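You operate a simulated robot arm through the tools that you are given. There is no shell and no other tool. Be economical: measure what you need, move in short steps, check, and stop when the job is done.

You run a simulated robot arm. Do the job below in one go: nothing can be reset, and whatever is moved stays where it is left.

TASK
Shake the dust off both wound elements in the sieve.
Fine: lid fully open to load them upright, shut before the shaker wheel turns; turn till no dust shows.

The check looks at the end state, three seconds after you hand in, the way a careful person would. Anything else that was tipped, shoved, dropped, spilled or broken makes it a failure. Lids that push on must go on centred and level and be pressed home; caps that screw on are set level and turned clockwise until they are tight.

THE ROBOT
A 7-joint arm with a two-finger parallel gripper, fixed in place. Base frame: the origin is at the foot of the arm, x ahead of it, y to its left, z up; the work surface is at about z = 860. Units: mm, rad, N and s.
With the tool pointing down near the work surface it reaches from about 240 to 680 mm from the base axis. Its first joint turns from -1.152 to 1.152 rad. Payload 2.4 kg.
The tool frame sits at the grasp point between the pads (the TCP): z along the fingers, y along the line on which they close. The tips reach 30 mm beyond it. Largest opening 94 mm; finger width 28, thickness 10; the body of the gripper, 50 by 96 mm, starts 55 mm behind the TCP.
Orientation is told as [roll, pitch, yaw] about the base's x, y, z axes, in that order, counted from this pose: with the fingers straight down and closing along the base's y, the tool's x points along the base's -x, its y along +y and its z along -z.

THE INTERFACE
- The arm moves only by the tool arm_command. Its argument "targets" is a list of rows, each an object of numbers (a shift or turn left out is 0, a gripper value left out holds the last): "x", "y", "z": the shift along the tool's x, y, z in units of 200 mm (1.0 is 200 mm); "ax", "ay", "az": the turn, a rotation vector about the tool's x, y, z in units of 45 degrees (1.0 is 45 degrees); "grip": the opening, from 0 (shut) to 1 (fully open). In form: [{"x": .., "y": .., "z": .., "ax": .., "ay": .., "az": .., "grip": ..}, ...]. A call has 1 to 20 rows; each row is the pose to reach, as a shift and turn from the pose commanded when the call began, along the tool's axes at that moment. A call with a number of a shift or a turn outside -1 to 1 is refused whole. A row lasts 0.2 s, in which the tool goes at most 50 mm and 0.15 rad; a call with a longer step from one row to the next is refused whole, and so is a gripper value outside its range. Where a pose cannot be reached the arm comes as near as it can. A force on the tool above 60 N (or 10 N above the force at the start of the call, whichever is more), or a blocked arm, ends the call early, and 0.2 s more pass. The fingers move at their own pace (about 153 mm/s each) and stop on an object; they squeeze with about 44 N. The grip force told is the motor's: it shows also when the fingers shut on nothing. Time passes only in rows, and 0.2 s behind the last, so rows that repeat a pose let the fingers close. The reply holds the time, the measured pose of the TCP, the force on the tool along the base axes, the opening and the grip force, in the units named above and with some noise, and new pictures: "pictures" is both (left out), scene, wrist or none.
- Cameras (640 x 400 px; columns grow to the right, rows downward): "scene" is fixed at [35.1, 464.5, 1456.4]; the picture's right is [-0.80, -0.60, 0.00], its down [-0.27, 0.36, -0.89] and it looks along [0.53, -0.72, -0.45] (base axes); focal length 315 px, centre (320, 200). "wrist" rides on the gripper at [76, 14, -103] in the tool frame; the picture's right is [-0.18, 0.98, 0.00], its down [-0.75, -0.14, -0.64] and it looks along [-0.63, -0.12, 0.77] (tool axes); focal length 243 px, centre (320, 200). There is no depth. A picture from a camera that has moved, and an enlarged one, comes with that camera's place and axes in the base frame and with its lens.
- close_up(camera, box): a new picture of the part [left, top, right, bottom] of that camera's present view, enlarged. The clock stands still meanwhile.
- close_job(): hands the job in; it is judged then, once.

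Work in short steps. Places have to be worked out from the pictures, the camera data and where the tool is seen: move nearer, look again, correct. Check each grasp and each placing, and mend what went wrong. You have 120 turns and 200 pictures in all, those below and enlarged ones among them. Open the gripper and draw the arm clear of the work before you hand the job in, unless the task says otherwise; then end with one line.

The tools are called by a JSON object that holds its "fn" and its "kwargs". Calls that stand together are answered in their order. arm_command: Moves the arm, as the interface text tells. Its arguments: {"type":"object","properties":{"targets":{"type":"array","items":{"type":"object","properties":{"x":{"type":"number"},"y":{"type":"number"},"z":{"type":"number"},"ax":{"type":"number"},"ay":{"type":"number"},"az":{"type":"number"},"grip":{"type":"number"}}}},"pictures":{"type":"string","enum":["both","scene","wrist","none"]}},"required":["targets"]} The other tools are called the same way: close_up (camera, box) takes an enlarged picture of a part of a camera's view; close_job () hands the job in.

At the start:

```text
time_s: 0.0
tcp_pos: [326.7, -104.1, 1252.3]
tcp_rot: [0.0, 0.001, -0.002]
contact_force: [0.0, 0.8, -0.6]
opening: 94.2
gripper_force: 0.0
```

scene: 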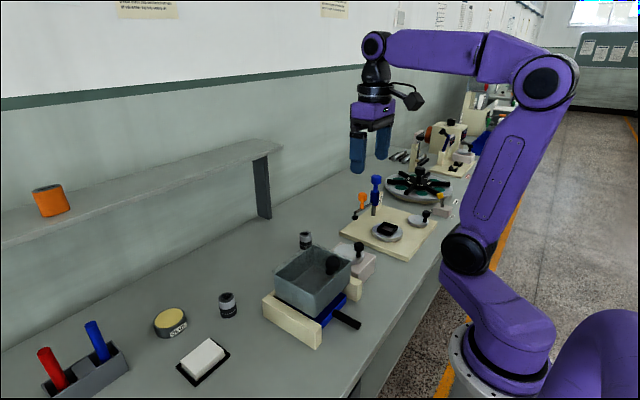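
wrist: 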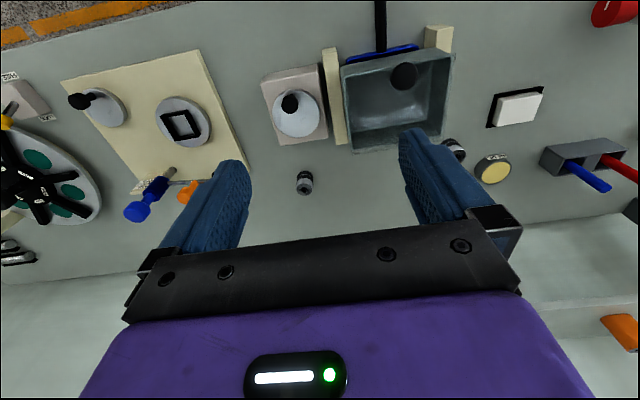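

I start by looking closer at the box-like device and the small wound elements next to it.

{"fn": "close_up", "kwargs": {"camera": "scene", "box": [200, 220, 400, 345]}}

{"fn": "close_up", "kwargs": {"camera": "wrist", "box": [240, 0, 560, 200]}}

{"fn": "close_up", "kwargs": {"camera": "scene", "box": [320, 80, 520, 280]}}

```text
3.20 times, centred on (300, 282) of scene
camera zoom: at [35.1, 464.5, 1456.4], right [-0.8, -0.6, 0.0], down [-0.27, 0.36, -0.89], along [0.53, -0.72, -0.45], focal length 1008 px, centre (384, -64)
```

zoom: 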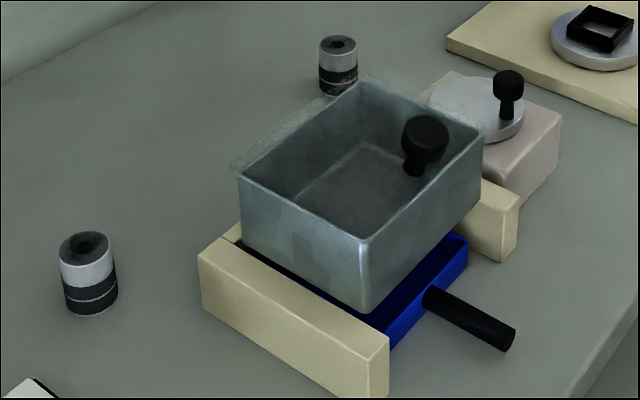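

```text
2.00 times, centred on (400, 100) of wrist
camera zoom: at [250.3, -89.6, 1353.9], right [0.18, 0.98, 0.0], down [0.75, -0.14, 0.64], along [0.63, -0.12, -0.77], focal length 485 px, centre (160, 400)
```

zoom: 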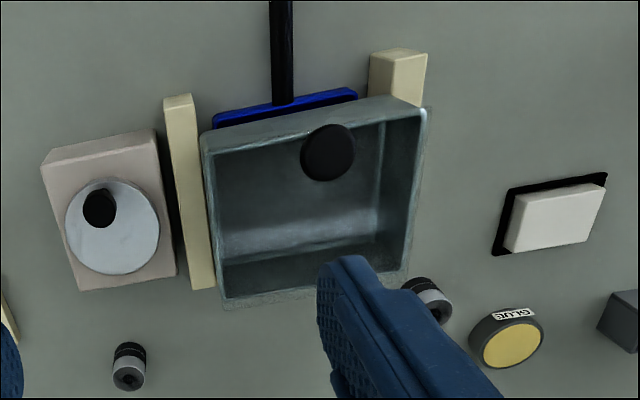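

```text
2.00 times, centred on (420, 180) of scene
camera zoom: at [35.1, 464.5, 1456.4], right [-0.8, -0.6, 0.0], down [-0.27, 0.36, -0.89], along [0.53, -0.72, -0.45], focal length 630 px, centre (120, 240)
```

zoom: 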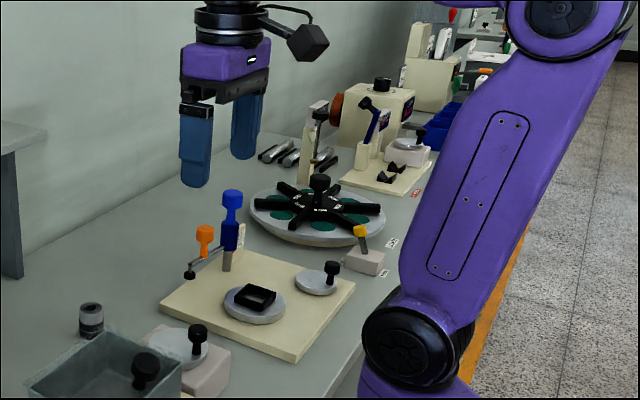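

Triangulating from both cameras: the sieve box has its rim at z≈984 (x 330–459, y −75…72), with a transparent lid whose knob is at about (343,−3,1020), so the hinge is on the +x side. Crank knob ≈(368,−163,961), wheel centre ≈(395,−159). Elements ≈(553,141) and (583,−192). I move above the lid knob and look.

{"fn": "arm_command", "kwargs": {"targets": [{"x": -0.02, "y": 0.13, "z": 0.18, "grip": 0.6}, {"x": -0.04, "y": 0.26, "z": 0.36}, {"x": -0.06, "y": 0.38, "z": 0.54}, {"x": -0.08, "y": 0.505, "z": 0.7}, {"x": -0.08, "y": 0.505, "z": 0.7}]}}

```text
time_s: 1.2
tcp_pos: [343.9, -0.6, 1112.6]
tcp_rot: [0.001, 0.0, -0.002]
contact_force: [0.1, 0.0, 0.6]
opening: 56.6
gripper_force: 0.0
camera wrist: at [267.9, 12.6, 1213.3], right [0.18, 0.98, 0.0], down [0.75, -0.14, 0.64], along [0.63, -0.12, -0.77], focal length 243 px, centre (320, 200)
```

scene: 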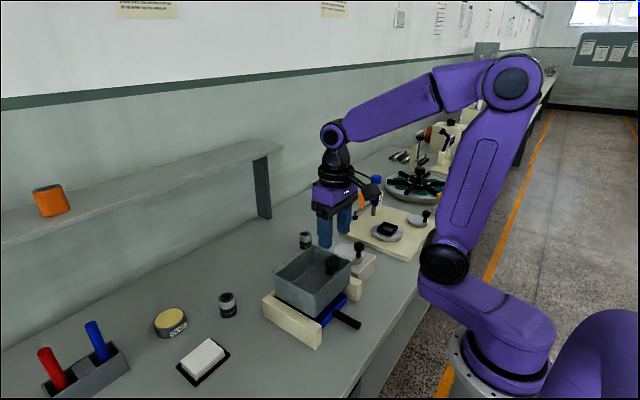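
wrist: 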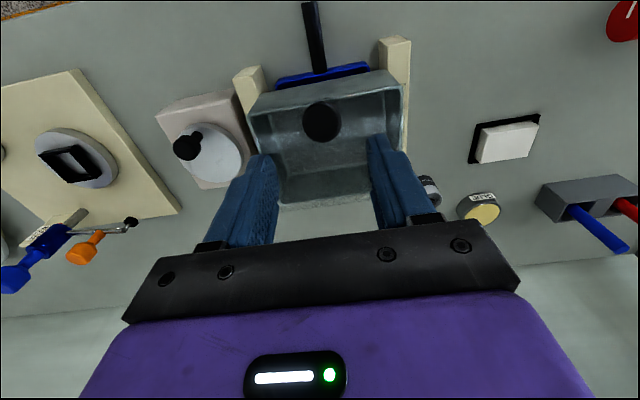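

The knob sits right under the tool. I lower until the tips straddle the knob head, then close.

{"fn": "arm_command", "kwargs": {"targets": [{"z": 0.2}, {"z": 0.36}, {"z": 0.415}, {"z": 0.415}, {"z": 0.415, "grip": 0}, {"z": 0.415, "grip": 0}, {"z": 0.415, "grip": 0}]}}

{"fn": "close_up", "kwargs": {"camera": "scene", "box": [240, 180, 400, 340]}}

```text
time_s: 2.8
tcp_pos: [342.6, -3.1, 1028.3]
tcp_rot: [-0.001, 0.001, -0.001]
contact_force: [3.5, 0.3, -4.8]
opening: 31.6
gripper_force: 44.6
camera wrist: at [266.3, 11.3, 1129.2], right [0.18, 0.98, 0.0], down [0.75, -0.14, 0.64], along [0.63, -0.12, -0.77], focal length 243 px, centre (320, 200)
```

scene: 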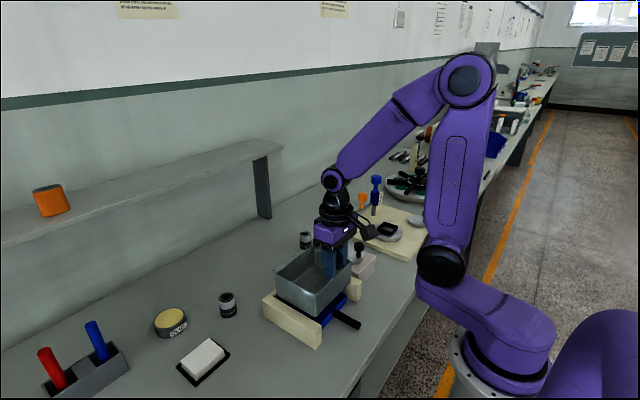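
wrist: 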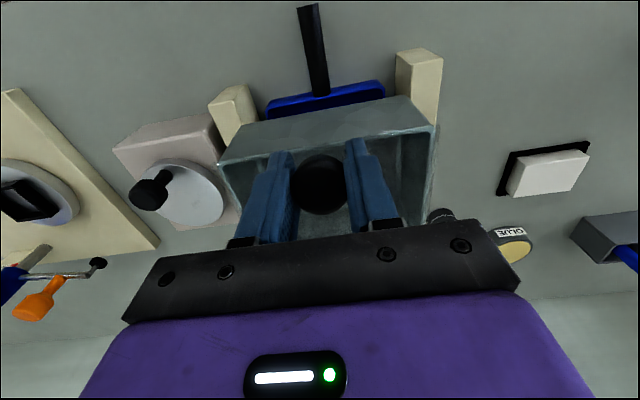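

```text
2.50 times, centred on (320, 260) of scene
camera zoom: at [35.3, 464.5, 1456.4], right [-0.8, -0.6, 0.0], down [-0.27, 0.36, -0.89], along [0.53, -0.72, -0.45], focal length 788 px, centre (320, 50)
```

zoom: 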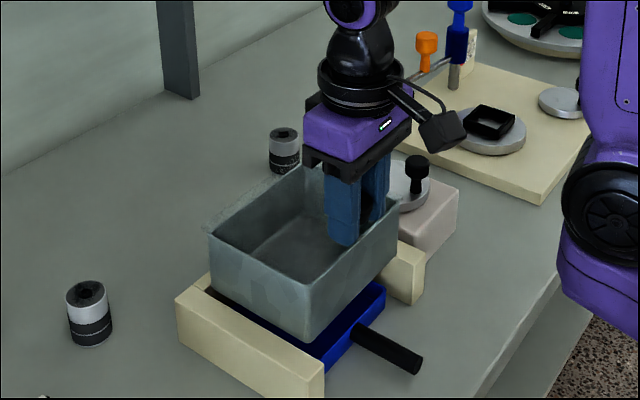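

Head gripped (31.6 mm). I swing it along an arc about the estimated hinge (462, 986) to about 30° and check the forces.

{"fn": "arm_command", "kwargs": {"targets": [{"x": -0.029, "z": -0.076}, {"x": -0.067, "z": -0.148}, {"x": -0.115, "z": -0.214}, {"x": -0.17, "z": -0.273}, {"x": -0.17, "z": -0.273}], "pictures": "scene"}}

{"fn": "close_up", "kwargs": {"camera": "scene", "box": [240, 180, 400, 340]}}

```text
time_s: 4.0
tcp_pos: [375.9, -3.3, 1084.6]
tcp_rot: [0.001, 0.002, 0.002]
contact_force: [-12.8, 0.2, -0.9]
opening: 31.3
gripper_force: 45.6
```

scene: 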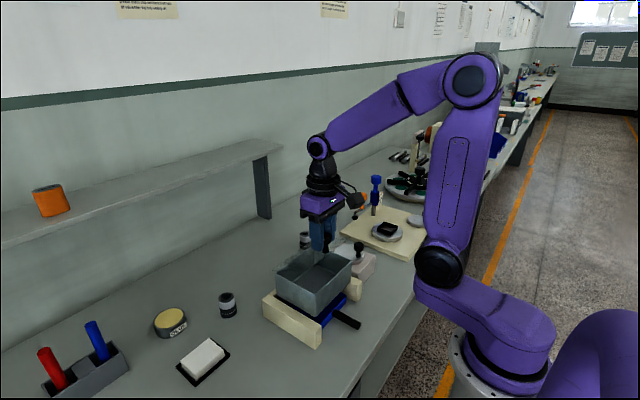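

```text
2.50 times, centred on (320, 260) of scene
camera zoom: at [34.8, 464.5, 1456.4], right [-0.8, -0.6, 0.0], down [-0.27, 0.36, -0.89], along [0.53, -0.72, -0.45], focal length 788 px, centre (320, 50)
```

zoom: 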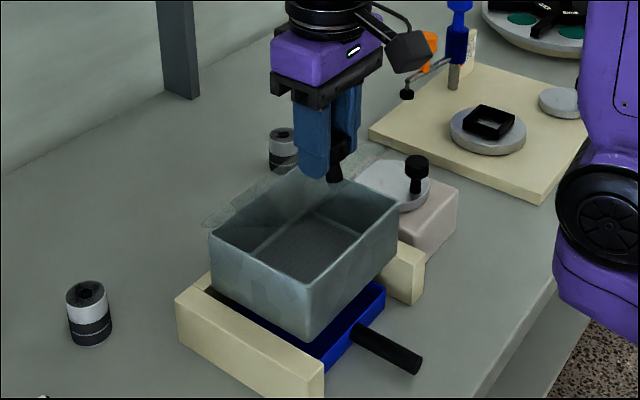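

{"fn": "close_up", "kwargs": {"camera": "wrist", "box": [160, 0, 480, 240]}}

{"fn": "close_up", "kwargs": {"camera": "scene", "box": [280, 215, 360, 295]}}

```text
1.67 times, centred on (320, 120) of wrist
camera zoom: at [298.9, 10.5, 1185.9], right [0.18, 0.98, 0.0], down [0.76, -0.14, 0.64], along [0.63, -0.12, -0.77], focal length 404 px, centre (320, 333)
```

zoom: 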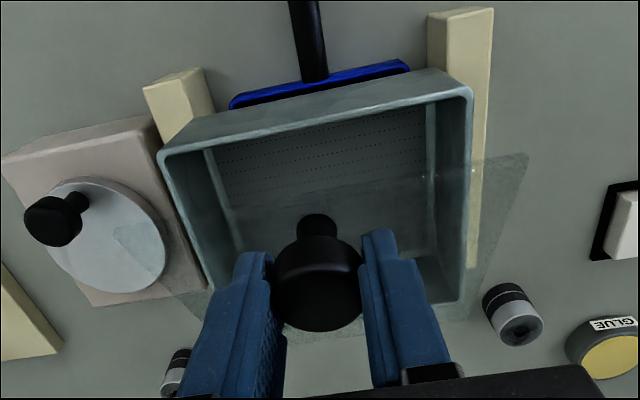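

```text
5.00 times, centred on (320, 255) of scene
camera zoom: at [34.8, 464.5, 1456.4], right [-0.8, -0.6, 0.0], down [-0.27, 0.36, -0.89], along [0.53, -0.72, -0.45], focal length 1575 px, centre (320, -75)
```

zoom: 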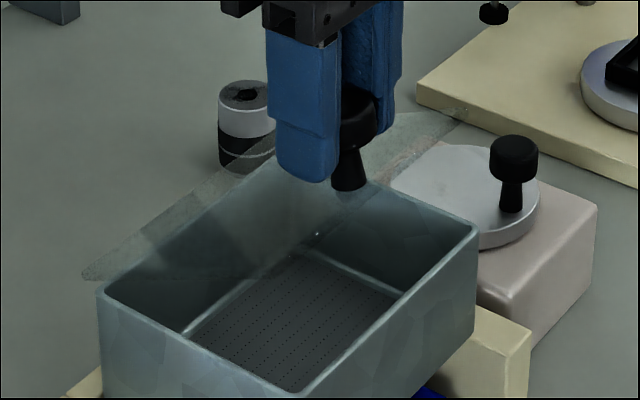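

The lid is hinged at +x and the knob rotates in the pads as hoped; I continue the arc to 90°.

{"fn": "arm_command", "kwargs": {"targets": [{"x": -0.063, "z": -0.052}, {"x": -0.132, "z": -0.095}, {"x": -0.206, "z": -0.128}, {"x": -0.284, "z": -0.152}, {"x": -0.364, "z": -0.165}, {"x": -0.445, "z": -0.168}, {"x": -0.527, "z": -0.16}, {"x": -0.605, "z": -0.142}, {"x": -0.605, "z": -0.142}]}}

{"fn": "close_up", "kwargs": {"camera": "scene", "box": [220, 140, 400, 320]}}

```text
time_s: 6.0
tcp_pos: [497.7, -1.0, 1111.0]
tcp_rot: [0.0, -0.001, 0.0]
contact_force: [-3.3, 0.7, 16.3]
opening: 35.4
gripper_force: 44.8
camera wrist: at [421.0, 12.3, 1212.8], right [0.18, 0.98, 0.0], down [0.75, -0.14, 0.64], along [0.63, -0.12, -0.77], focal length 243 px, centre (320, 200)
```

scene: 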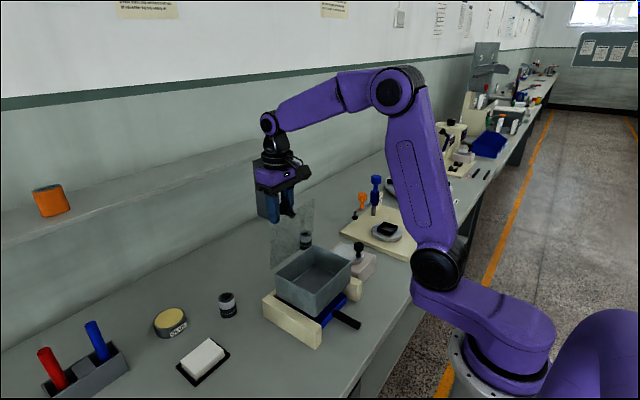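
wrist: 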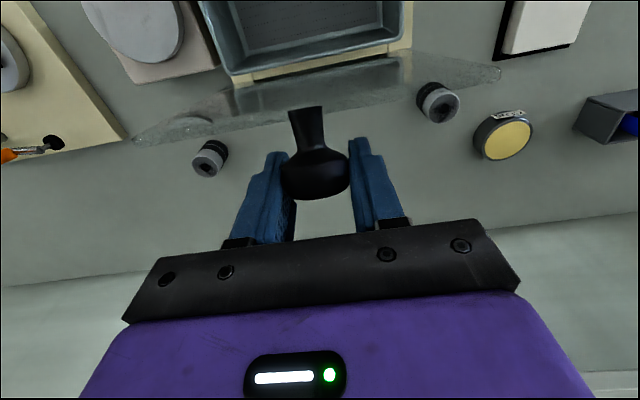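

```text
2.22 times, centred on (310, 230) of scene
camera zoom: at [34.8, 464.5, 1456.4], right [-0.8, -0.6, 0.0], down [-0.27, 0.36, -0.89], along [0.53, -0.72, -0.45], focal length 700 px, centre (342, 133)
```

zoom: 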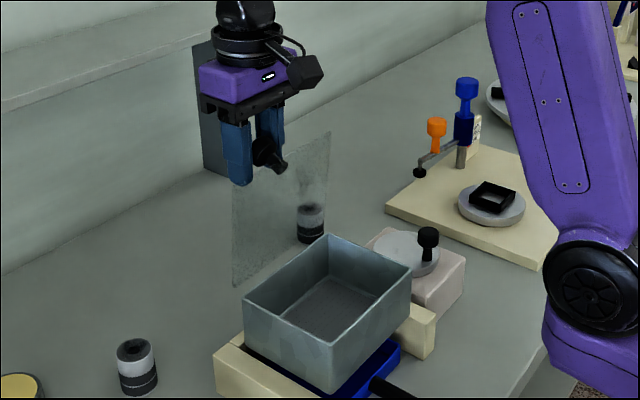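

The lid stands near vertical. I push on past vertical along the arc towards its stop.

{"fn": "arm_command", "kwargs": {"targets": [{"x": -0.04, "z": 0.012}, {"x": -0.076, "z": 0.029}, {"x": -0.113, "z": 0.047}, {"x": -0.148, "z": 0.067}, {"x": -0.18, "z": 0.09}, {"x": -0.214, "z": 0.115}, {"x": -0.214, "z": 0.115}]}}

{"fn": "close_up", "kwargs": {"camera": "scene", "box": [220, 140, 400, 320]}}

```text
time_s: 7.6
tcp_pos: [541.6, -3.5, 1090.5]
tcp_rot: [0.001, -0.001, 0.001]
contact_force: [-0.8, 0.1, 15.0]
opening: 35.4
gripper_force: 44.6
camera wrist: at [463.9, 11.4, 1191.3], right [0.18, 0.98, 0.0], down [0.75, -0.14, 0.64], along [0.63, -0.12, -0.77], focal length 243 px, centre (320, 200)
```

scene: 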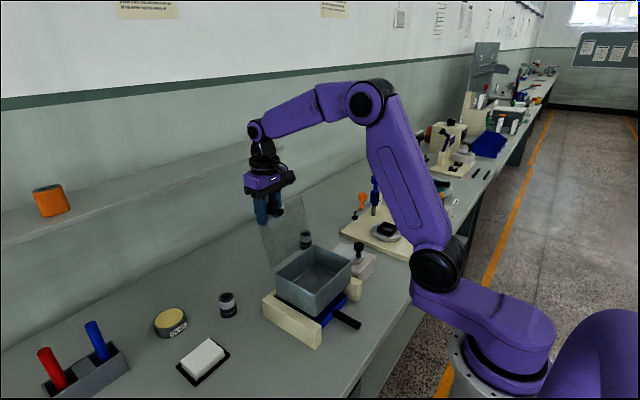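
wrist: 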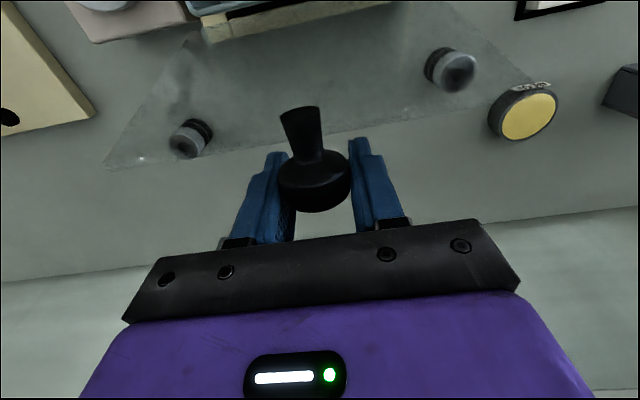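

```text
2.22 times, centred on (310, 230) of scene
camera zoom: at [34.9, 464.5, 1456.4], right [-0.8, -0.6, 0.0], down [-0.27, 0.36, -0.89], along [0.53, -0.72, -0.45], focal length 700 px, centre (342, 133)
```

zoom: 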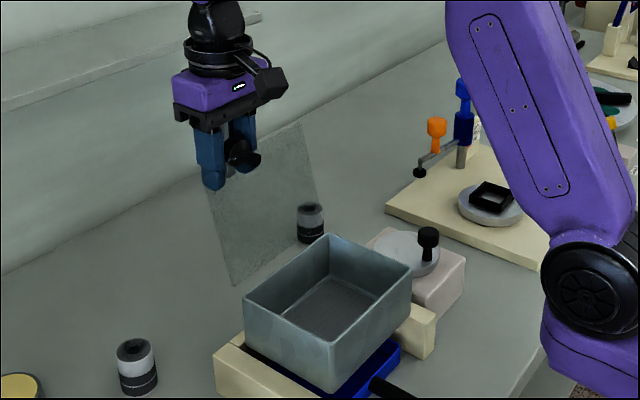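

No stop felt yet at ~110°; I go on gently to see whether a stop comes.

{"fn": "arm_command", "kwargs": {"targets": [{"x": -0.03, "z": 0.027}, {"x": -0.06, "z": 0.055}, {"x": -0.086, "z": 0.087}, {"x": -0.111, "z": 0.118}, {"x": -0.111, "z": 0.118}]}}

{"fn": "close_up", "kwargs": {"camera": "scene", "box": [220, 140, 400, 320]}}

```text
time_s: 8.8
tcp_pos: [564.1, -1.3, 1066.9]
tcp_rot: [0.0, 0.0, -0.002]
contact_force: [0.5, 0.8, -0.1]
opening: 0.0
gripper_force: 33.0
camera wrist: at [486.8, 12.7, 1167.8], right [0.18, 0.98, 0.0], down [0.75, -0.14, 0.64], along [0.63, -0.12, -0.77], focal length 243 px, centre (320, 200)
```

scene: 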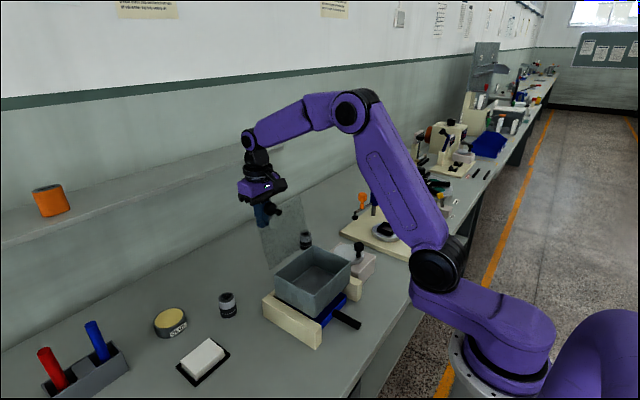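
wrist: 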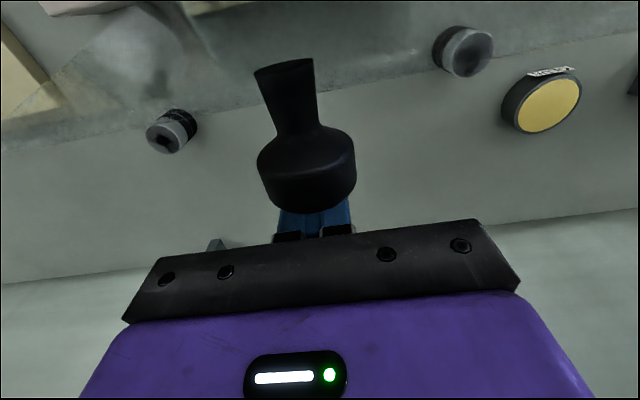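

```text
2.22 times, centred on (310, 230) of scene
camera zoom: at [35.1, 464.5, 1456.4], right [-0.8, -0.6, 0.0], down [-0.27, 0.36, -0.89], along [0.53, -0.72, -0.45], focal length 700 px, centre (342, 133)
```

zoom: 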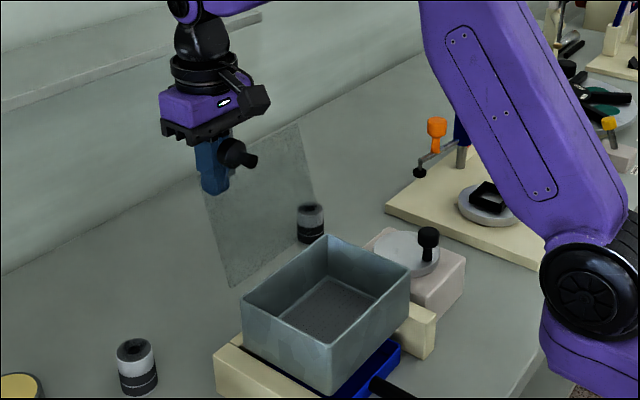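

The stop was reached and the knob slid from the pads; the lid rests open at ~112°. I rise straight up clear of the knob and move over element B (≈553,141), starting the 90° yaw so that the fingers close along base x.

{"fn": "arm_command", "kwargs": {"targets": [{"x": -0.03, "z": -0.2}, {"x": -0.03, "z": -0.4}, {"x": -0.03, "z": -0.6}, {"y": 0.2, "z": -0.6, "az": 0.17, "grip": 0.75}, {"x": 0.03, "y": 0.4, "z": -0.6, "az": 0.34}, {"x": 0.055, "y": 0.55, "z": -0.5, "az": 0.51}, {"x": 0.055, "y": 0.71, "z": -0.35, "az": 0.68}, {"x": 0.055, "y": 0.71, "z": -0.3, "az": 0.85}, {"x": 0.055, "y": 0.71, "z": -0.3, "az": 1.0}]}}

```text
time_s: 10.8
tcp_pos: [551.5, 140.1, 1124.9]
tcp_rot: [-0.002, 0.001, -0.787]
contact_force: [-0.4, 0.2, -0.7]
opening: 70.6
gripper_force: 0.1
camera wrist: at [507.6, 203.4, 1226.8], right [0.83, 0.56, 0.0], down [0.43, -0.63, 0.64], along [0.36, -0.53, -0.77], focal length 243 px, centre (320, 200)
```

scene: 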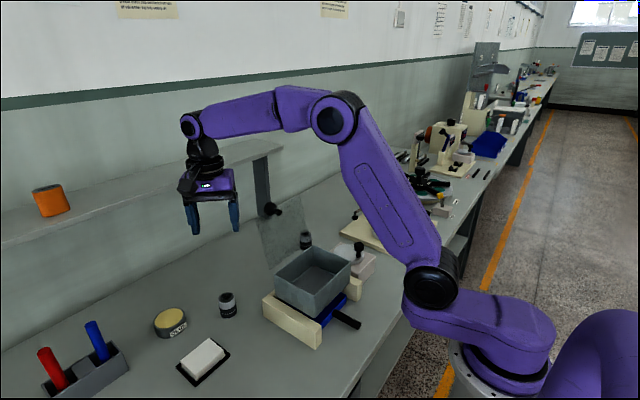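
wrist: 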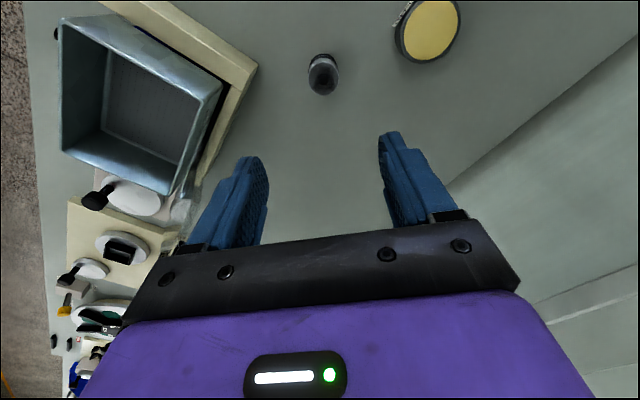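

Element B is nearly beneath. I finish the yaw and go lower to refine.

{"fn": "arm_command", "kwargs": {"targets": [{"z": 0.1, "az": 0.18}, {"z": 0.2, "az": 0.36}, {"z": 0.3, "az": 0.54}, {"z": 0.4, "az": 0.72}, {"z": 0.5, "az": 0.9}, {"z": 0.6, "az": 1.0}, {"z": 0.6, "az": 1.0}]}}

{"fn": "close_up", "kwargs": {"camera": "scene", "box": [170, 200, 290, 340]}}

```text
time_s: 12.4
tcp_pos: [552.7, 140.2, 1005.9]
tcp_rot: [0.0, 0.001, -1.571]
contact_force: [-0.3, -0.5, 0.4]
opening: 70.5
gripper_force: 0.1
camera wrist: at [566.6, 216.4, 1107.8], right [0.98, -0.18, 0.0], down [-0.14, -0.75, 0.64], along [-0.12, -0.63, -0.77], focal length 243 px, centre (320, 200)
```

scene: 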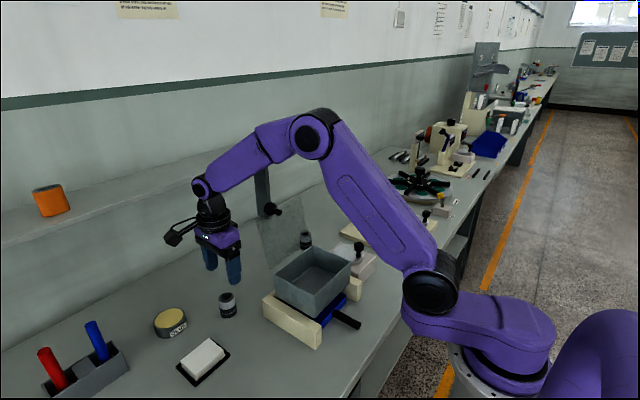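
wrist: 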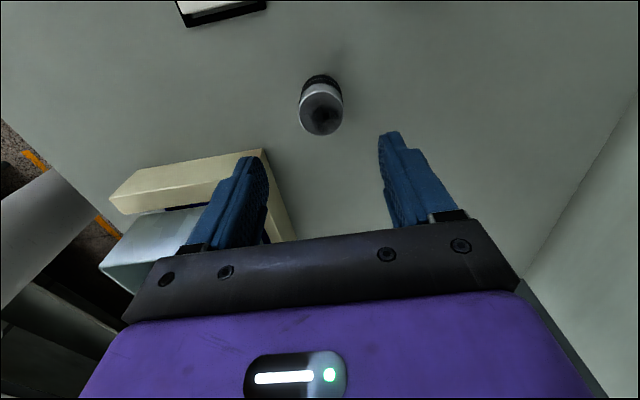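

```text
2.86 times, centred on (230, 270) of scene
camera zoom: at [35.1, 464.5, 1456.4], right [-0.8, -0.6, 0.0], down [-0.27, 0.36, -0.89], along [0.53, -0.72, -0.45], focal length 900 px, centre (577, 0)
```

zoom: 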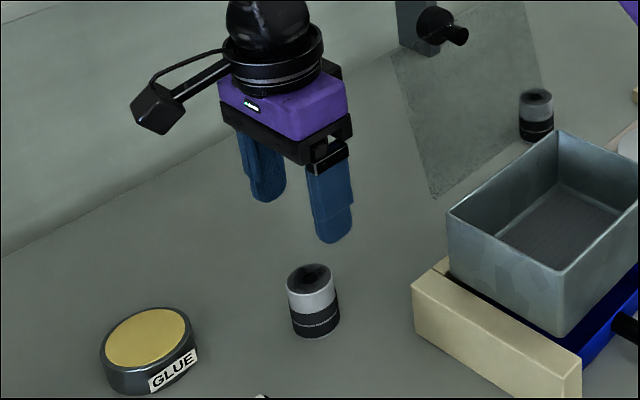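

Element B's top centre is ≈(553.4,142.8), z≈905, diameter ≈37. I lower with tips just above the table and grip.

{"fn": "arm_command", "kwargs": {"targets": [{"x": 0.013, "y": 0.004, "z": 0.2}, {"x": 0.013, "y": 0.004, "z": 0.38}, {"x": 0.013, "y": 0.004, "z": 0.5}, {"x": 0.013, "y": 0.004, "z": 0.56}, {"x": 0.013, "y": 0.004, "z": 0.56}, {"x": 0.013, "y": 0.004, "z": 0.56, "grip": 0}, {"x": 0.013, "y": 0.004, "z": 0.56, "grip": 0}, {"x": 0.013, "y": 0.004, "z": 0.56, "grip": 0}]}}

{"fn": "close_up", "kwargs": {"camera": "scene", "box": [170, 200, 290, 340]}}

```text
time_s: 14.2
tcp_pos: [552.2, 141.8, 894.9]
tcp_rot: [-0.001, 0.0, -1.571]
contact_force: [-0.7, 0.0, 0.3]
opening: 36.8
gripper_force: 44.1
camera wrist: at [566.4, 217.6, 995.3], right [0.98, -0.18, 0.0], down [-0.14, -0.75, 0.64], along [-0.12, -0.63, -0.77], focal length 243 px, centre (320, 200)
```

scene: 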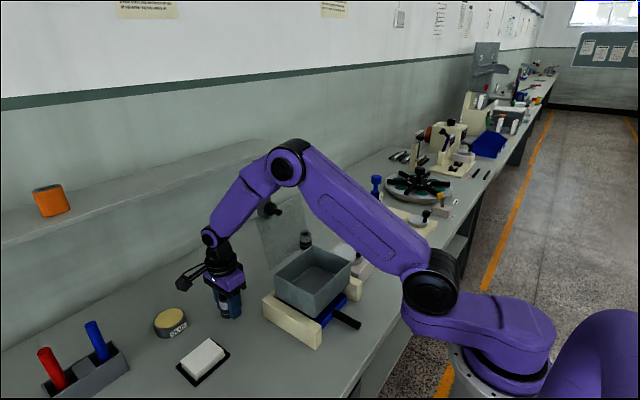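
wrist: 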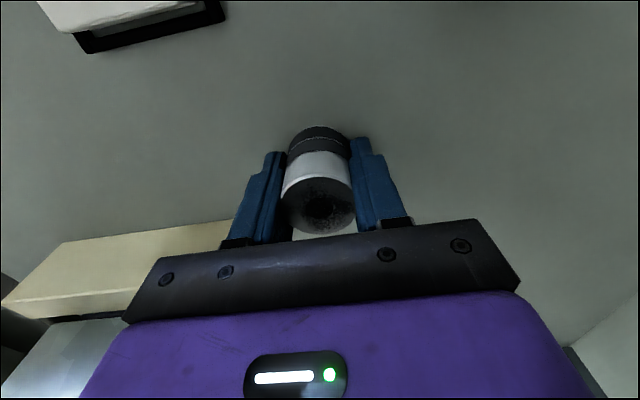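

```text
2.86 times, centred on (230, 270) of scene
camera zoom: at [35.1, 464.5, 1456.4], right [-0.8, -0.6, 0.0], down [-0.27, 0.36, -0.89], along [0.53, -0.72, -0.45], focal length 900 px, centre (577, 0)
```

zoom: 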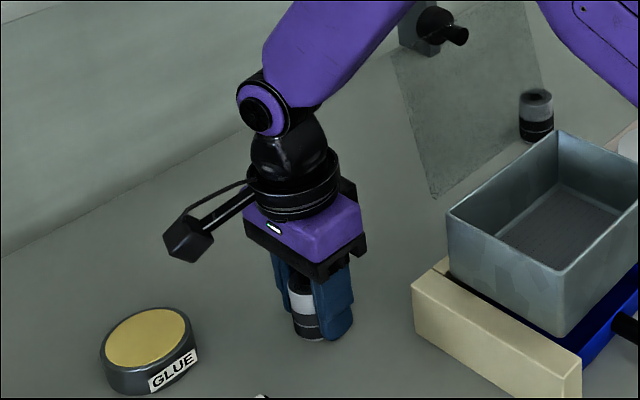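

Gripped at 36.8 mm. I lift 200 mm, move in −x alongside the open lid, then in −y to above the sieve.

{"fn": "arm_command", "kwargs": {"targets": [{"z": -0.2}, {"z": -0.44}, {"z": -0.68}, {"z": -0.92}, {"y": -0.2, "z": -0.96}, {"y": -0.4, "z": -0.96}, {"y": -0.6, "z": -0.96}, {"y": -0.8, "z": -0.96}, {"x": -0.2, "y": -0.81, "z": -0.96}, {"x": -0.4, "y": -0.81, "z": -0.96}, {"x": -0.54, "y": -0.81, "z": -0.96}, {"x": -0.54, "y": -0.81, "z": -0.96}]}}

{"fn": "close_up", "kwargs": {"camera": "scene", "box": [220, 140, 400, 320]}}

```text
time_s: 16.8
tcp_pos: [389.4, 35.1, 1083.9]
tcp_rot: [0.0, -0.001, -1.571]
contact_force: [-0.1, 0.1, -0.5]
opening: 36.9
gripper_force: 44.3
camera wrist: at [402.9, 111.2, 1186.2], right [0.98, -0.18, 0.0], down [-0.14, -0.75, 0.64], along [-0.12, -0.63, -0.77], focal length 243 px, centre (320, 200)
```

scene: 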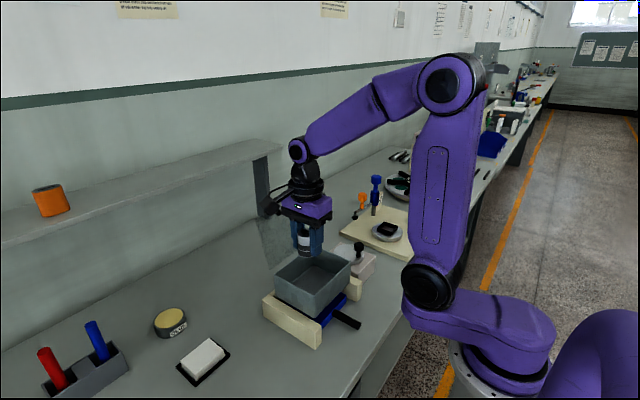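
wrist: 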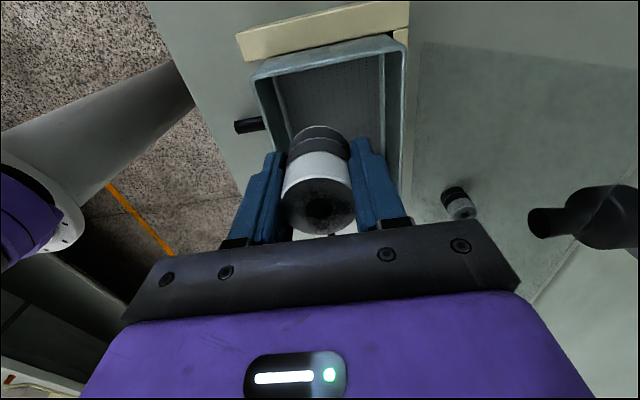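

```text
2.22 times, centred on (310, 230) of scene
camera zoom: at [35.1, 464.5, 1456.4], right [-0.8, -0.6, 0.0], down [-0.27, 0.36, -0.89], along [0.53, -0.72, -0.45], focal length 700 px, centre (342, 133)
```

zoom: 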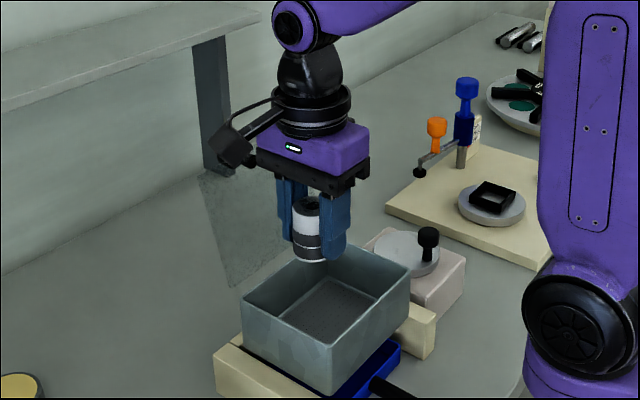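

The element hangs over the +y half of the sieve. I lower in stages towards the expected floor (TCP ≈957).

{"fn": "arm_command", "kwargs": {"targets": [{"z": 0.2, "y": 0.013}, {"z": 0.4, "y": 0.013}, {"z": 0.55, "y": 0.013}, {"z": 0.58, "y": 0.013}, {"z": 0.58, "y": 0.013}]}}

{"fn": "close_up", "kwargs": {"camera": "scene", "box": [240, 200, 380, 340]}}

```text
time_s: 18.0
tcp_pos: [393.2, 33.9, 969.0]
tcp_rot: [0.0, 0.0, -1.572]
contact_force: [0.3, -0.6, -0.7]
opening: 36.6
gripper_force: 44.1
camera wrist: at [406.4, 109.9, 1070.3], right [0.98, -0.18, 0.0], down [-0.14, -0.75, 0.64], along [-0.12, -0.63, -0.77], focal length 243 px, centre (320, 200)
```

scene: 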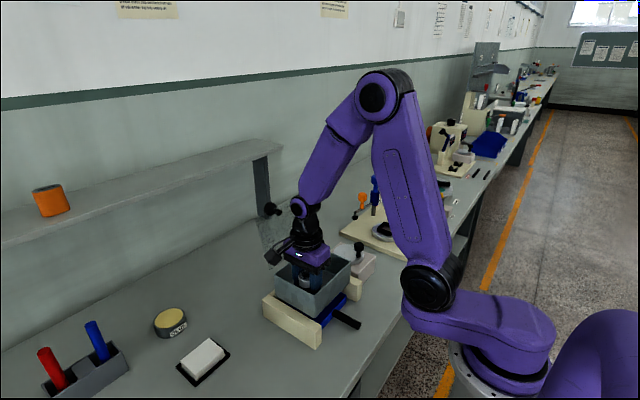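
wrist: 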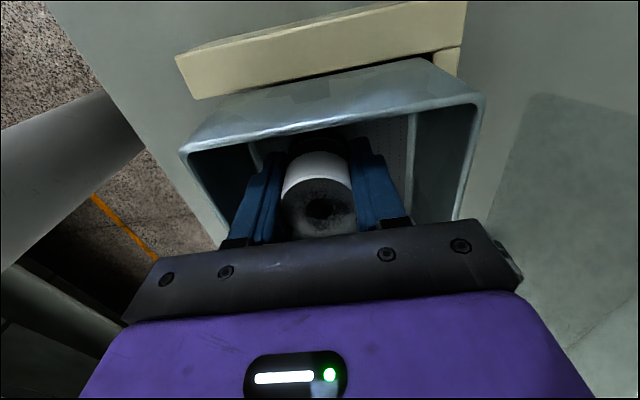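

```text
2.86 times, centred on (310, 270) of scene
camera zoom: at [35.1, 464.5, 1456.4], right [-0.8, -0.6, 0.0], down [-0.27, 0.36, -0.89], along [0.53, -0.72, -0.45], focal length 900 px, centre (349, 0)
```

zoom: 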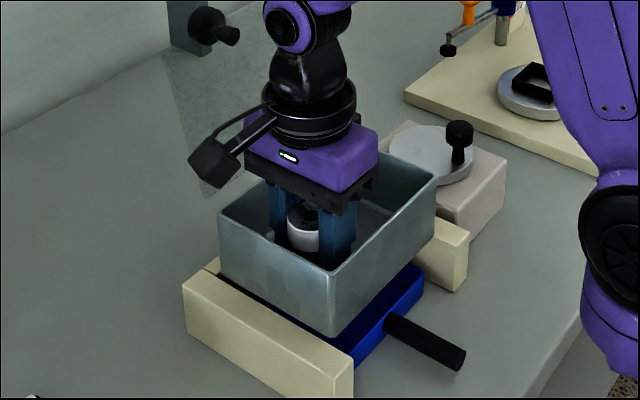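

Nothing touched yet. I keep descending in small steps.

{"fn": "arm_command", "kwargs": {"targets": [{"z": 0.01}, {"z": 0.02}, {"z": 0.03}, {"z": 0.04}, {"z": 0.05}], "pictures": "none"}}

```text
time_s: 19.2
tcp_pos: [392.9, 33.7, 960.2]
tcp_rot: [0.0, 0.0, -1.571]
contact_force: [0.0, -0.2, -1.3]
opening: 36.8
gripper_force: 44.0
```

Still free at TCP 960; next steps down.

{"fn": "arm_command", "kwargs": {"targets": [{"z": 0.01}, {"z": 0.02}, {"z": 0.03}], "pictures": "none"}}

```text
time_s: 20.0
tcp_pos: [393.6, 33.1, 954.5]
tcp_rot: [0.005, 0.0, -1.568]
contact_force: [-4.2, -0.6, 30.2]
opening: 36.6
gripper_force: 44.4
```

Contact with the floor (30 N). I back off 1 mm and open, then rise.

{"fn": "arm_command", "kwargs": {"targets": [{"z": -0.006}, {"z": -0.006, "grip": 0.6}, {"z": -0.006, "grip": 0.6}, {"z": -0.15}, {"z": -0.35}, {"z": -0.55}, {"z": -0.75}, {"z": -0.75}]}}

{"fn": "close_up", "kwargs": {"camera": "scene", "box": [240, 200, 380, 340]}}

```text
time_s: 21.8
tcp_pos: [392.3, 34.9, 1102.2]
tcp_rot: [-0.001, 0.0, -1.571]
contact_force: [0.3, 0.4, 0.3]
opening: 56.4
gripper_force: 0.0
camera wrist: at [406.2, 111.2, 1203.6], right [0.98, -0.18, 0.0], down [-0.14, -0.75, 0.64], along [-0.12, -0.63, -0.77], focal length 243 px, centre (320, 200)
```

scene: 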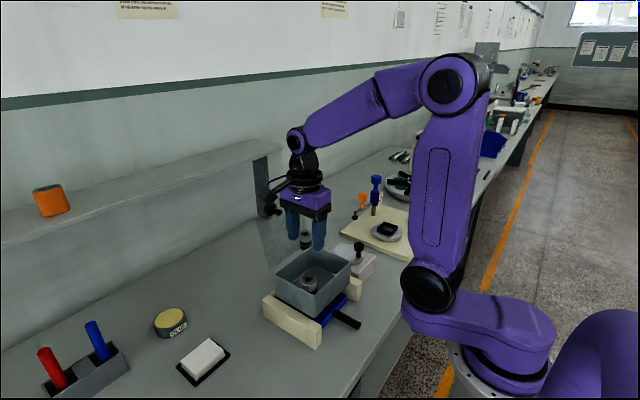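
wrist: 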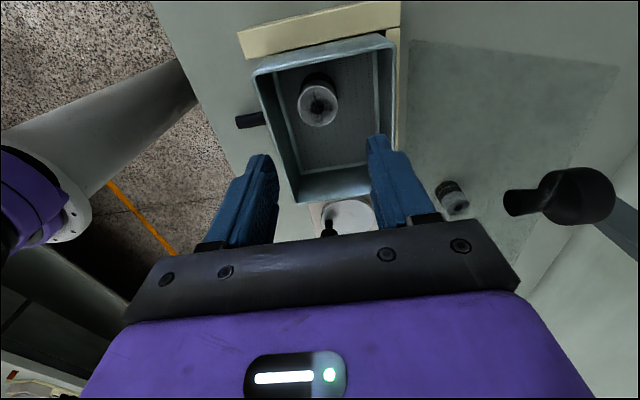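

```text
2.86 times, centred on (310, 270) of scene
camera zoom: at [35.1, 464.5, 1456.4], right [-0.8, -0.6, 0.0], down [-0.27, 0.36, -0.89], along [0.53, -0.72, -0.45], focal length 900 px, centre (349, 0)
```

zoom: 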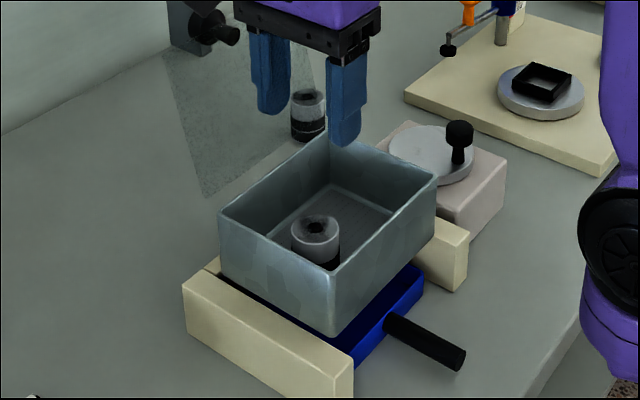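

Element B stands upright in the sieve. I go around the lid on the −y side towards element A.

{"fn": "arm_command", "kwargs": {"targets": [{"x": -0.24, "grip": 0.75}, {"x": -0.48}, {"x": -0.72}, {"x": -0.96}, {"x": -1.0, "y": 0.1}, {"x": -1.0, "y": 0.32}, {"x": -1.0, "y": 0.54}, {"x": -1.0, "y": 0.76}, {"x": -1.0, "y": 0.95}, {"x": -1.0, "y": 0.95}]}}

{"fn": "close_up", "kwargs": {"camera": "wrist", "box": [220, 0, 420, 140]}}

```text
time_s: 24.0
tcp_pos: [581.7, -164.1, 1105.1]
tcp_rot: [-0.001, 0.0, -1.57]
contact_force: [0.0, -0.4, 0.2]
opening: 70.3
gripper_force: 0.1
camera wrist: at [596.0, -88.2, 1206.6], right [0.98, -0.18, 0.0], down [-0.14, -0.75, 0.64], along [-0.12, -0.63, -0.77], focal length 243 px, centre (320, 200)
```

scene: 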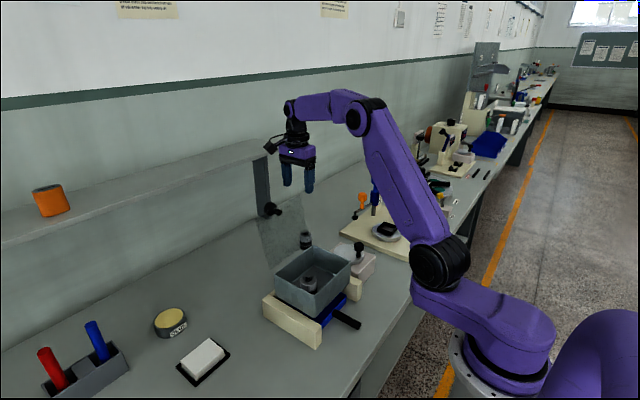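
wrist: 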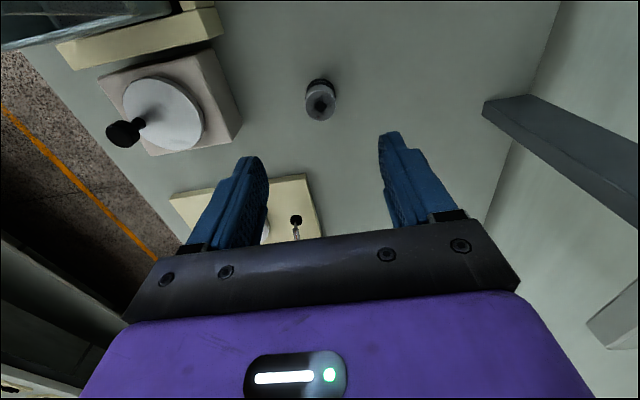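

```text
2.86 times, centred on (320, 70) of wrist
camera zoom: at [596.0, -88.2, 1206.6], right [0.98, -0.18, 0.0], down [-0.14, -0.75, 0.64], along [-0.12, -0.63, -0.77], focal length 693 px, centre (320, 571)
```

zoom: 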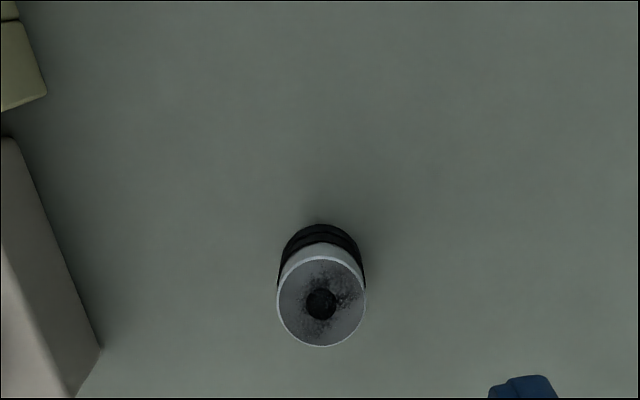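

Element A's top centre is ≈(577,−188.6). I shift there and lower to z≈1005 for a refined look.

{"fn": "arm_command", "kwargs": {"targets": [{"x": -0.06, "y": -0.012, "z": 0.1}, {"x": -0.1225, "y": -0.0235, "z": 0.25}, {"x": -0.1225, "y": -0.0235, "z": 0.42}, {"x": -0.1225, "y": -0.0235, "z": 0.5}, {"x": -0.1225, "y": -0.0235, "z": 0.5}], "pictures": "wrist"}}

```text
time_s: 25.2
tcp_pos: [579.5, -189.5, 1003.0]
tcp_rot: [0.0, -0.001, -1.571]
contact_force: [-0.2, -0.1, -0.9]
opening: 70.4
gripper_force: 0.1
camera wrist: at [592.2, -113.8, 1105.0], right [0.98, -0.18, 0.0], down [-0.14, -0.75, 0.64], along [-0.12, -0.63, -0.77], focal length 243 px, centre (320, 200)
```

wrist: 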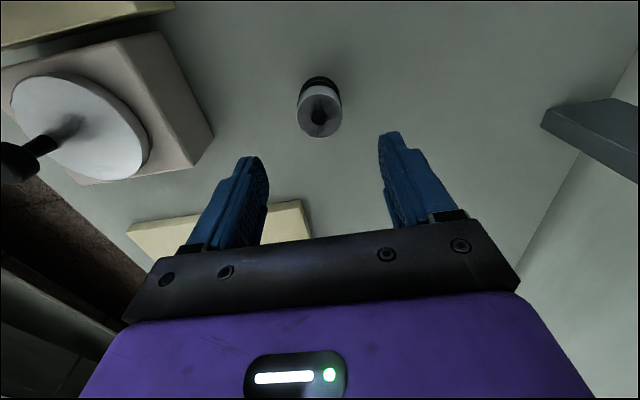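

Aligned. I lower to z≈894 and grip.

{"fn": "arm_command", "kwargs": {"targets": [{"z": 0.2, "y": -0.005}, {"z": 0.38, "y": -0.005}, {"z": 0.5, "y": -0.005}, {"z": 0.545, "y": -0.005}, {"z": 0.545, "y": -0.005}, {"z": 0.545, "y": -0.005, "grip": 0}, {"z": 0.545, "y": -0.005, "grip": 0}, {"z": 0.545, "y": -0.005, "grip": 0}]}}

```text
time_s: 27.0
tcp_pos: [576.8, -190.4, 893.5]
tcp_rot: [-0.001, 0.0, -1.571]
contact_force: [-0.1, -0.7, 0.7]
opening: 36.8
gripper_force: 43.4
camera wrist: at [590.5, -114.1, 995.6], right [0.98, -0.18, 0.0], down [-0.14, -0.75, 0.64], along [-0.12, -0.63, -0.77], focal length 243 px, centre (320, 200)
```

scene: 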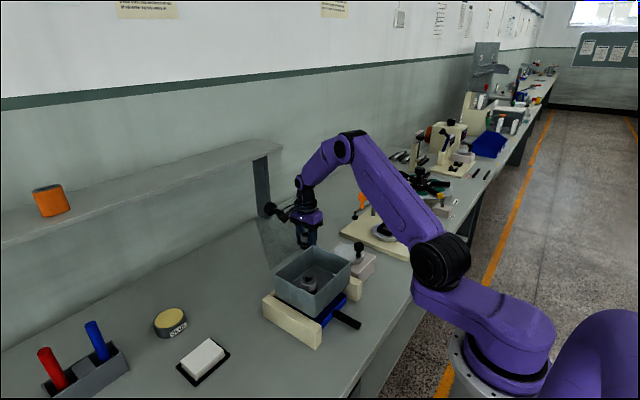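
wrist: 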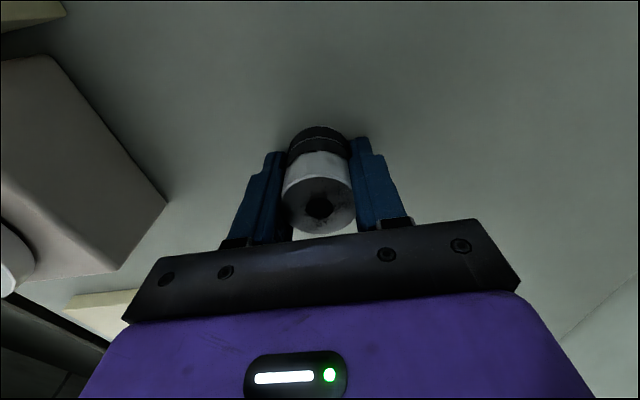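

Gripped. Lift, go −x beside the lid, then +y over the sieve's −y half.

{"fn": "arm_command", "kwargs": {"targets": [{"z": -0.2}, {"z": -0.44}, {"z": -0.68}, {"z": -0.92}, {"y": -0.2, "z": -0.96}, {"y": -0.42, "z": -0.96}, {"y": -0.64, "z": -0.96}, {"y": -0.86, "z": -0.96}, {"x": 0.1, "y": -0.92, "z": -0.96}, {"x": 0.32, "y": -0.92, "z": -0.96}, {"x": 0.54, "y": -0.92, "z": -0.96}, {"x": 0.765, "y": -0.92, "z": -0.96}, {"x": 0.765, "y": -0.92, "z": -0.96}]}}

{"fn": "close_up", "kwargs": {"camera": "scene", "box": [240, 200, 380, 340]}}

```text
time_s: 29.8
tcp_pos: [394.5, -38.8, 1089.1]
tcp_rot: [0.0, 0.0, -1.571]
contact_force: [-0.1, -0.1, -1.1]
opening: 36.6
gripper_force: 44.1
camera wrist: at [406.6, 37.5, 1190.6], right [0.98, -0.18, 0.0], down [-0.14, -0.75, 0.64], along [-0.12, -0.63, -0.77], focal length 243 px, centre (320, 200)
```

scene: 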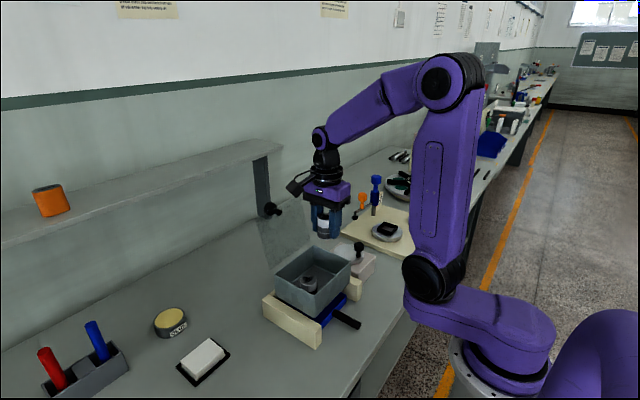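
wrist: 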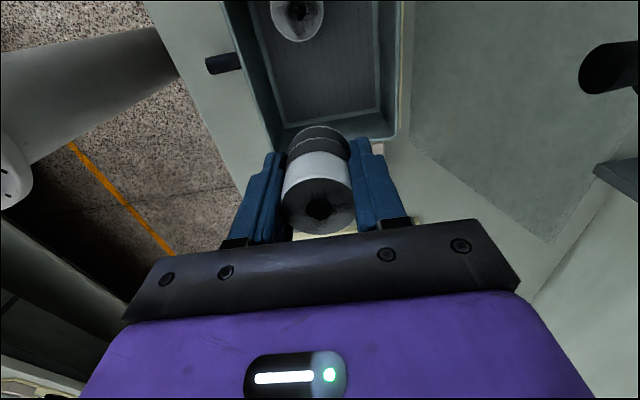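

```text
2.86 times, centred on (310, 270) of scene
camera zoom: at [35.1, 464.6, 1456.4], right [-0.8, -0.6, 0.0], down [-0.27, 0.36, -0.89], along [0.53, -0.72, -0.45], focal length 900 px, centre (349, 0)
```

zoom: 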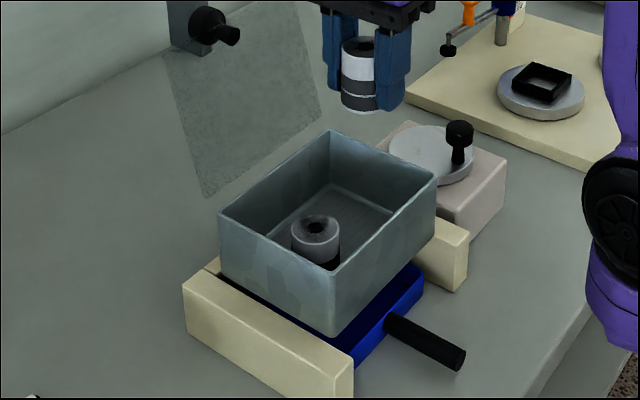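

Element A is over the −y half, with good spacing to B. I lower it.

{"fn": "arm_command", "kwargs": {"targets": [{"z": 0.2, "x": 0.015}, {"z": 0.4, "x": 0.015}, {"z": 0.55, "x": 0.015}, {"z": 0.62, "x": 0.015}, {"z": 0.64, "x": 0.015}, {"z": 0.64, "x": 0.015}], "pictures": "wrist"}}

```text
time_s: 31.2
tcp_pos: [392.8, -35.8, 957.8]
tcp_rot: [0.0, 0.0, -1.572]
contact_force: [-0.8, -1.0, -1.1]
opening: 36.8
gripper_force: 44.2
camera wrist: at [407.4, 40.7, 1060.0], right [0.98, -0.18, 0.0], down [-0.14, -0.75, 0.64], along [-0.12, -0.63, -0.77], focal length 243 px, centre (320, 200)
```

wrist: 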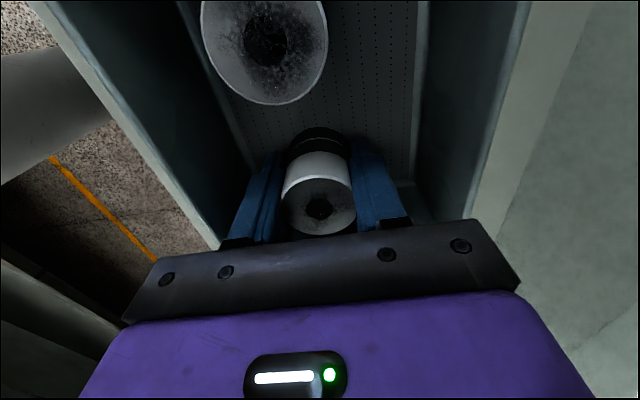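

Just above the floor; 1 mm steps down to contact.

{"fn": "arm_command", "kwargs": {"targets": [{"z": 0.006}, {"z": 0.012}, {"z": 0.012}], "pictures": "none"}}

```text
time_s: 32.0
tcp_pos: [393.7, -35.2, 955.9]
tcp_rot: [0.0, 0.0, -1.569]
contact_force: [-2.0, -0.6, 15.8]
opening: 36.8
gripper_force: 44.3
```

On the floor. I release, rise high, and begin turning the yaw back.

{"fn": "arm_command", "kwargs": {"targets": [{"z": -0.003}, {"z": -0.003, "grip": 0.6}, {"z": -0.003, "grip": 0.6}, {"z": -0.15}, {"z": -0.35}, {"z": -0.55}, {"z": -0.75}, {"z": -0.95, "az": -0.15}, {"z": -1.0, "az": -0.32}, {"z": -1.0, "az": -0.49}, {"z": -1.0, "az": -0.66}, {"z": -1.0, "az": -0.83}, {"z": -1.0, "az": -1.0}]}}

{"fn": "close_up", "kwargs": {"camera": "scene", "box": [240, 200, 380, 340]}}

```text
time_s: 34.8
tcp_pos: [394.0, -34.5, 1156.2]
tcp_rot: [0.0, -0.002, -0.783]
contact_force: [0.5, -0.2, 0.3]
opening: 56.4
gripper_force: 0.1
camera wrist: at [349.0, 29.2, 1257.1], right [0.82, 0.57, 0.0], down [0.44, -0.63, 0.64], along [0.36, -0.53, -0.77], focal length 243 px, centre (320, 200)
```

scene: 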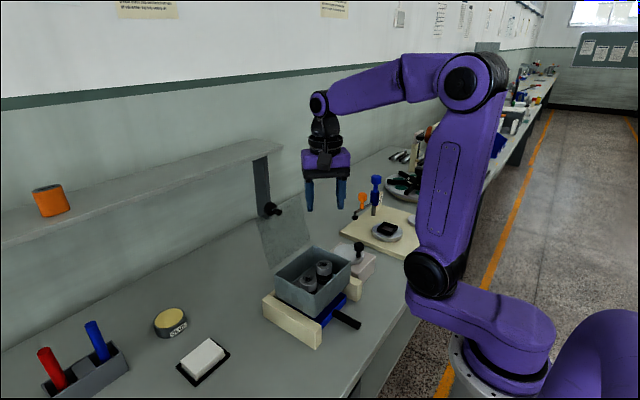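
wrist: 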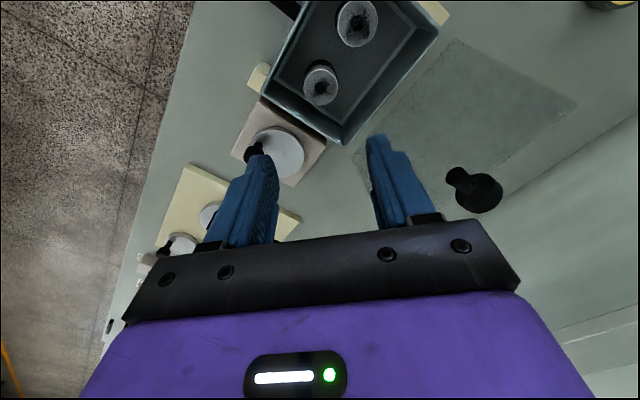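

```text
2.86 times, centred on (310, 270) of scene
camera zoom: at [35.1, 464.5, 1456.4], right [-0.8, -0.6, 0.0], down [-0.27, 0.36, -0.89], along [0.53, -0.72, -0.45], focal length 900 px, centre (349, 0)
```

zoom: 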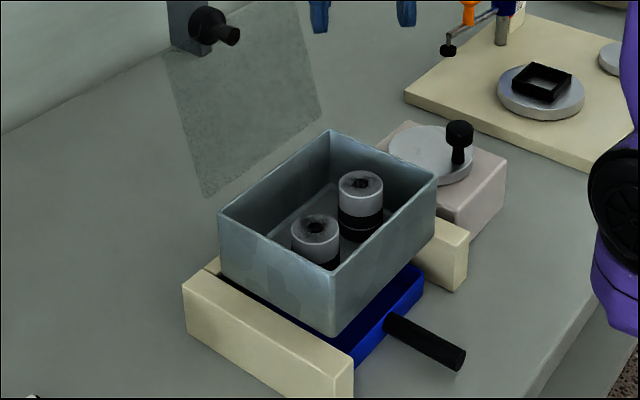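

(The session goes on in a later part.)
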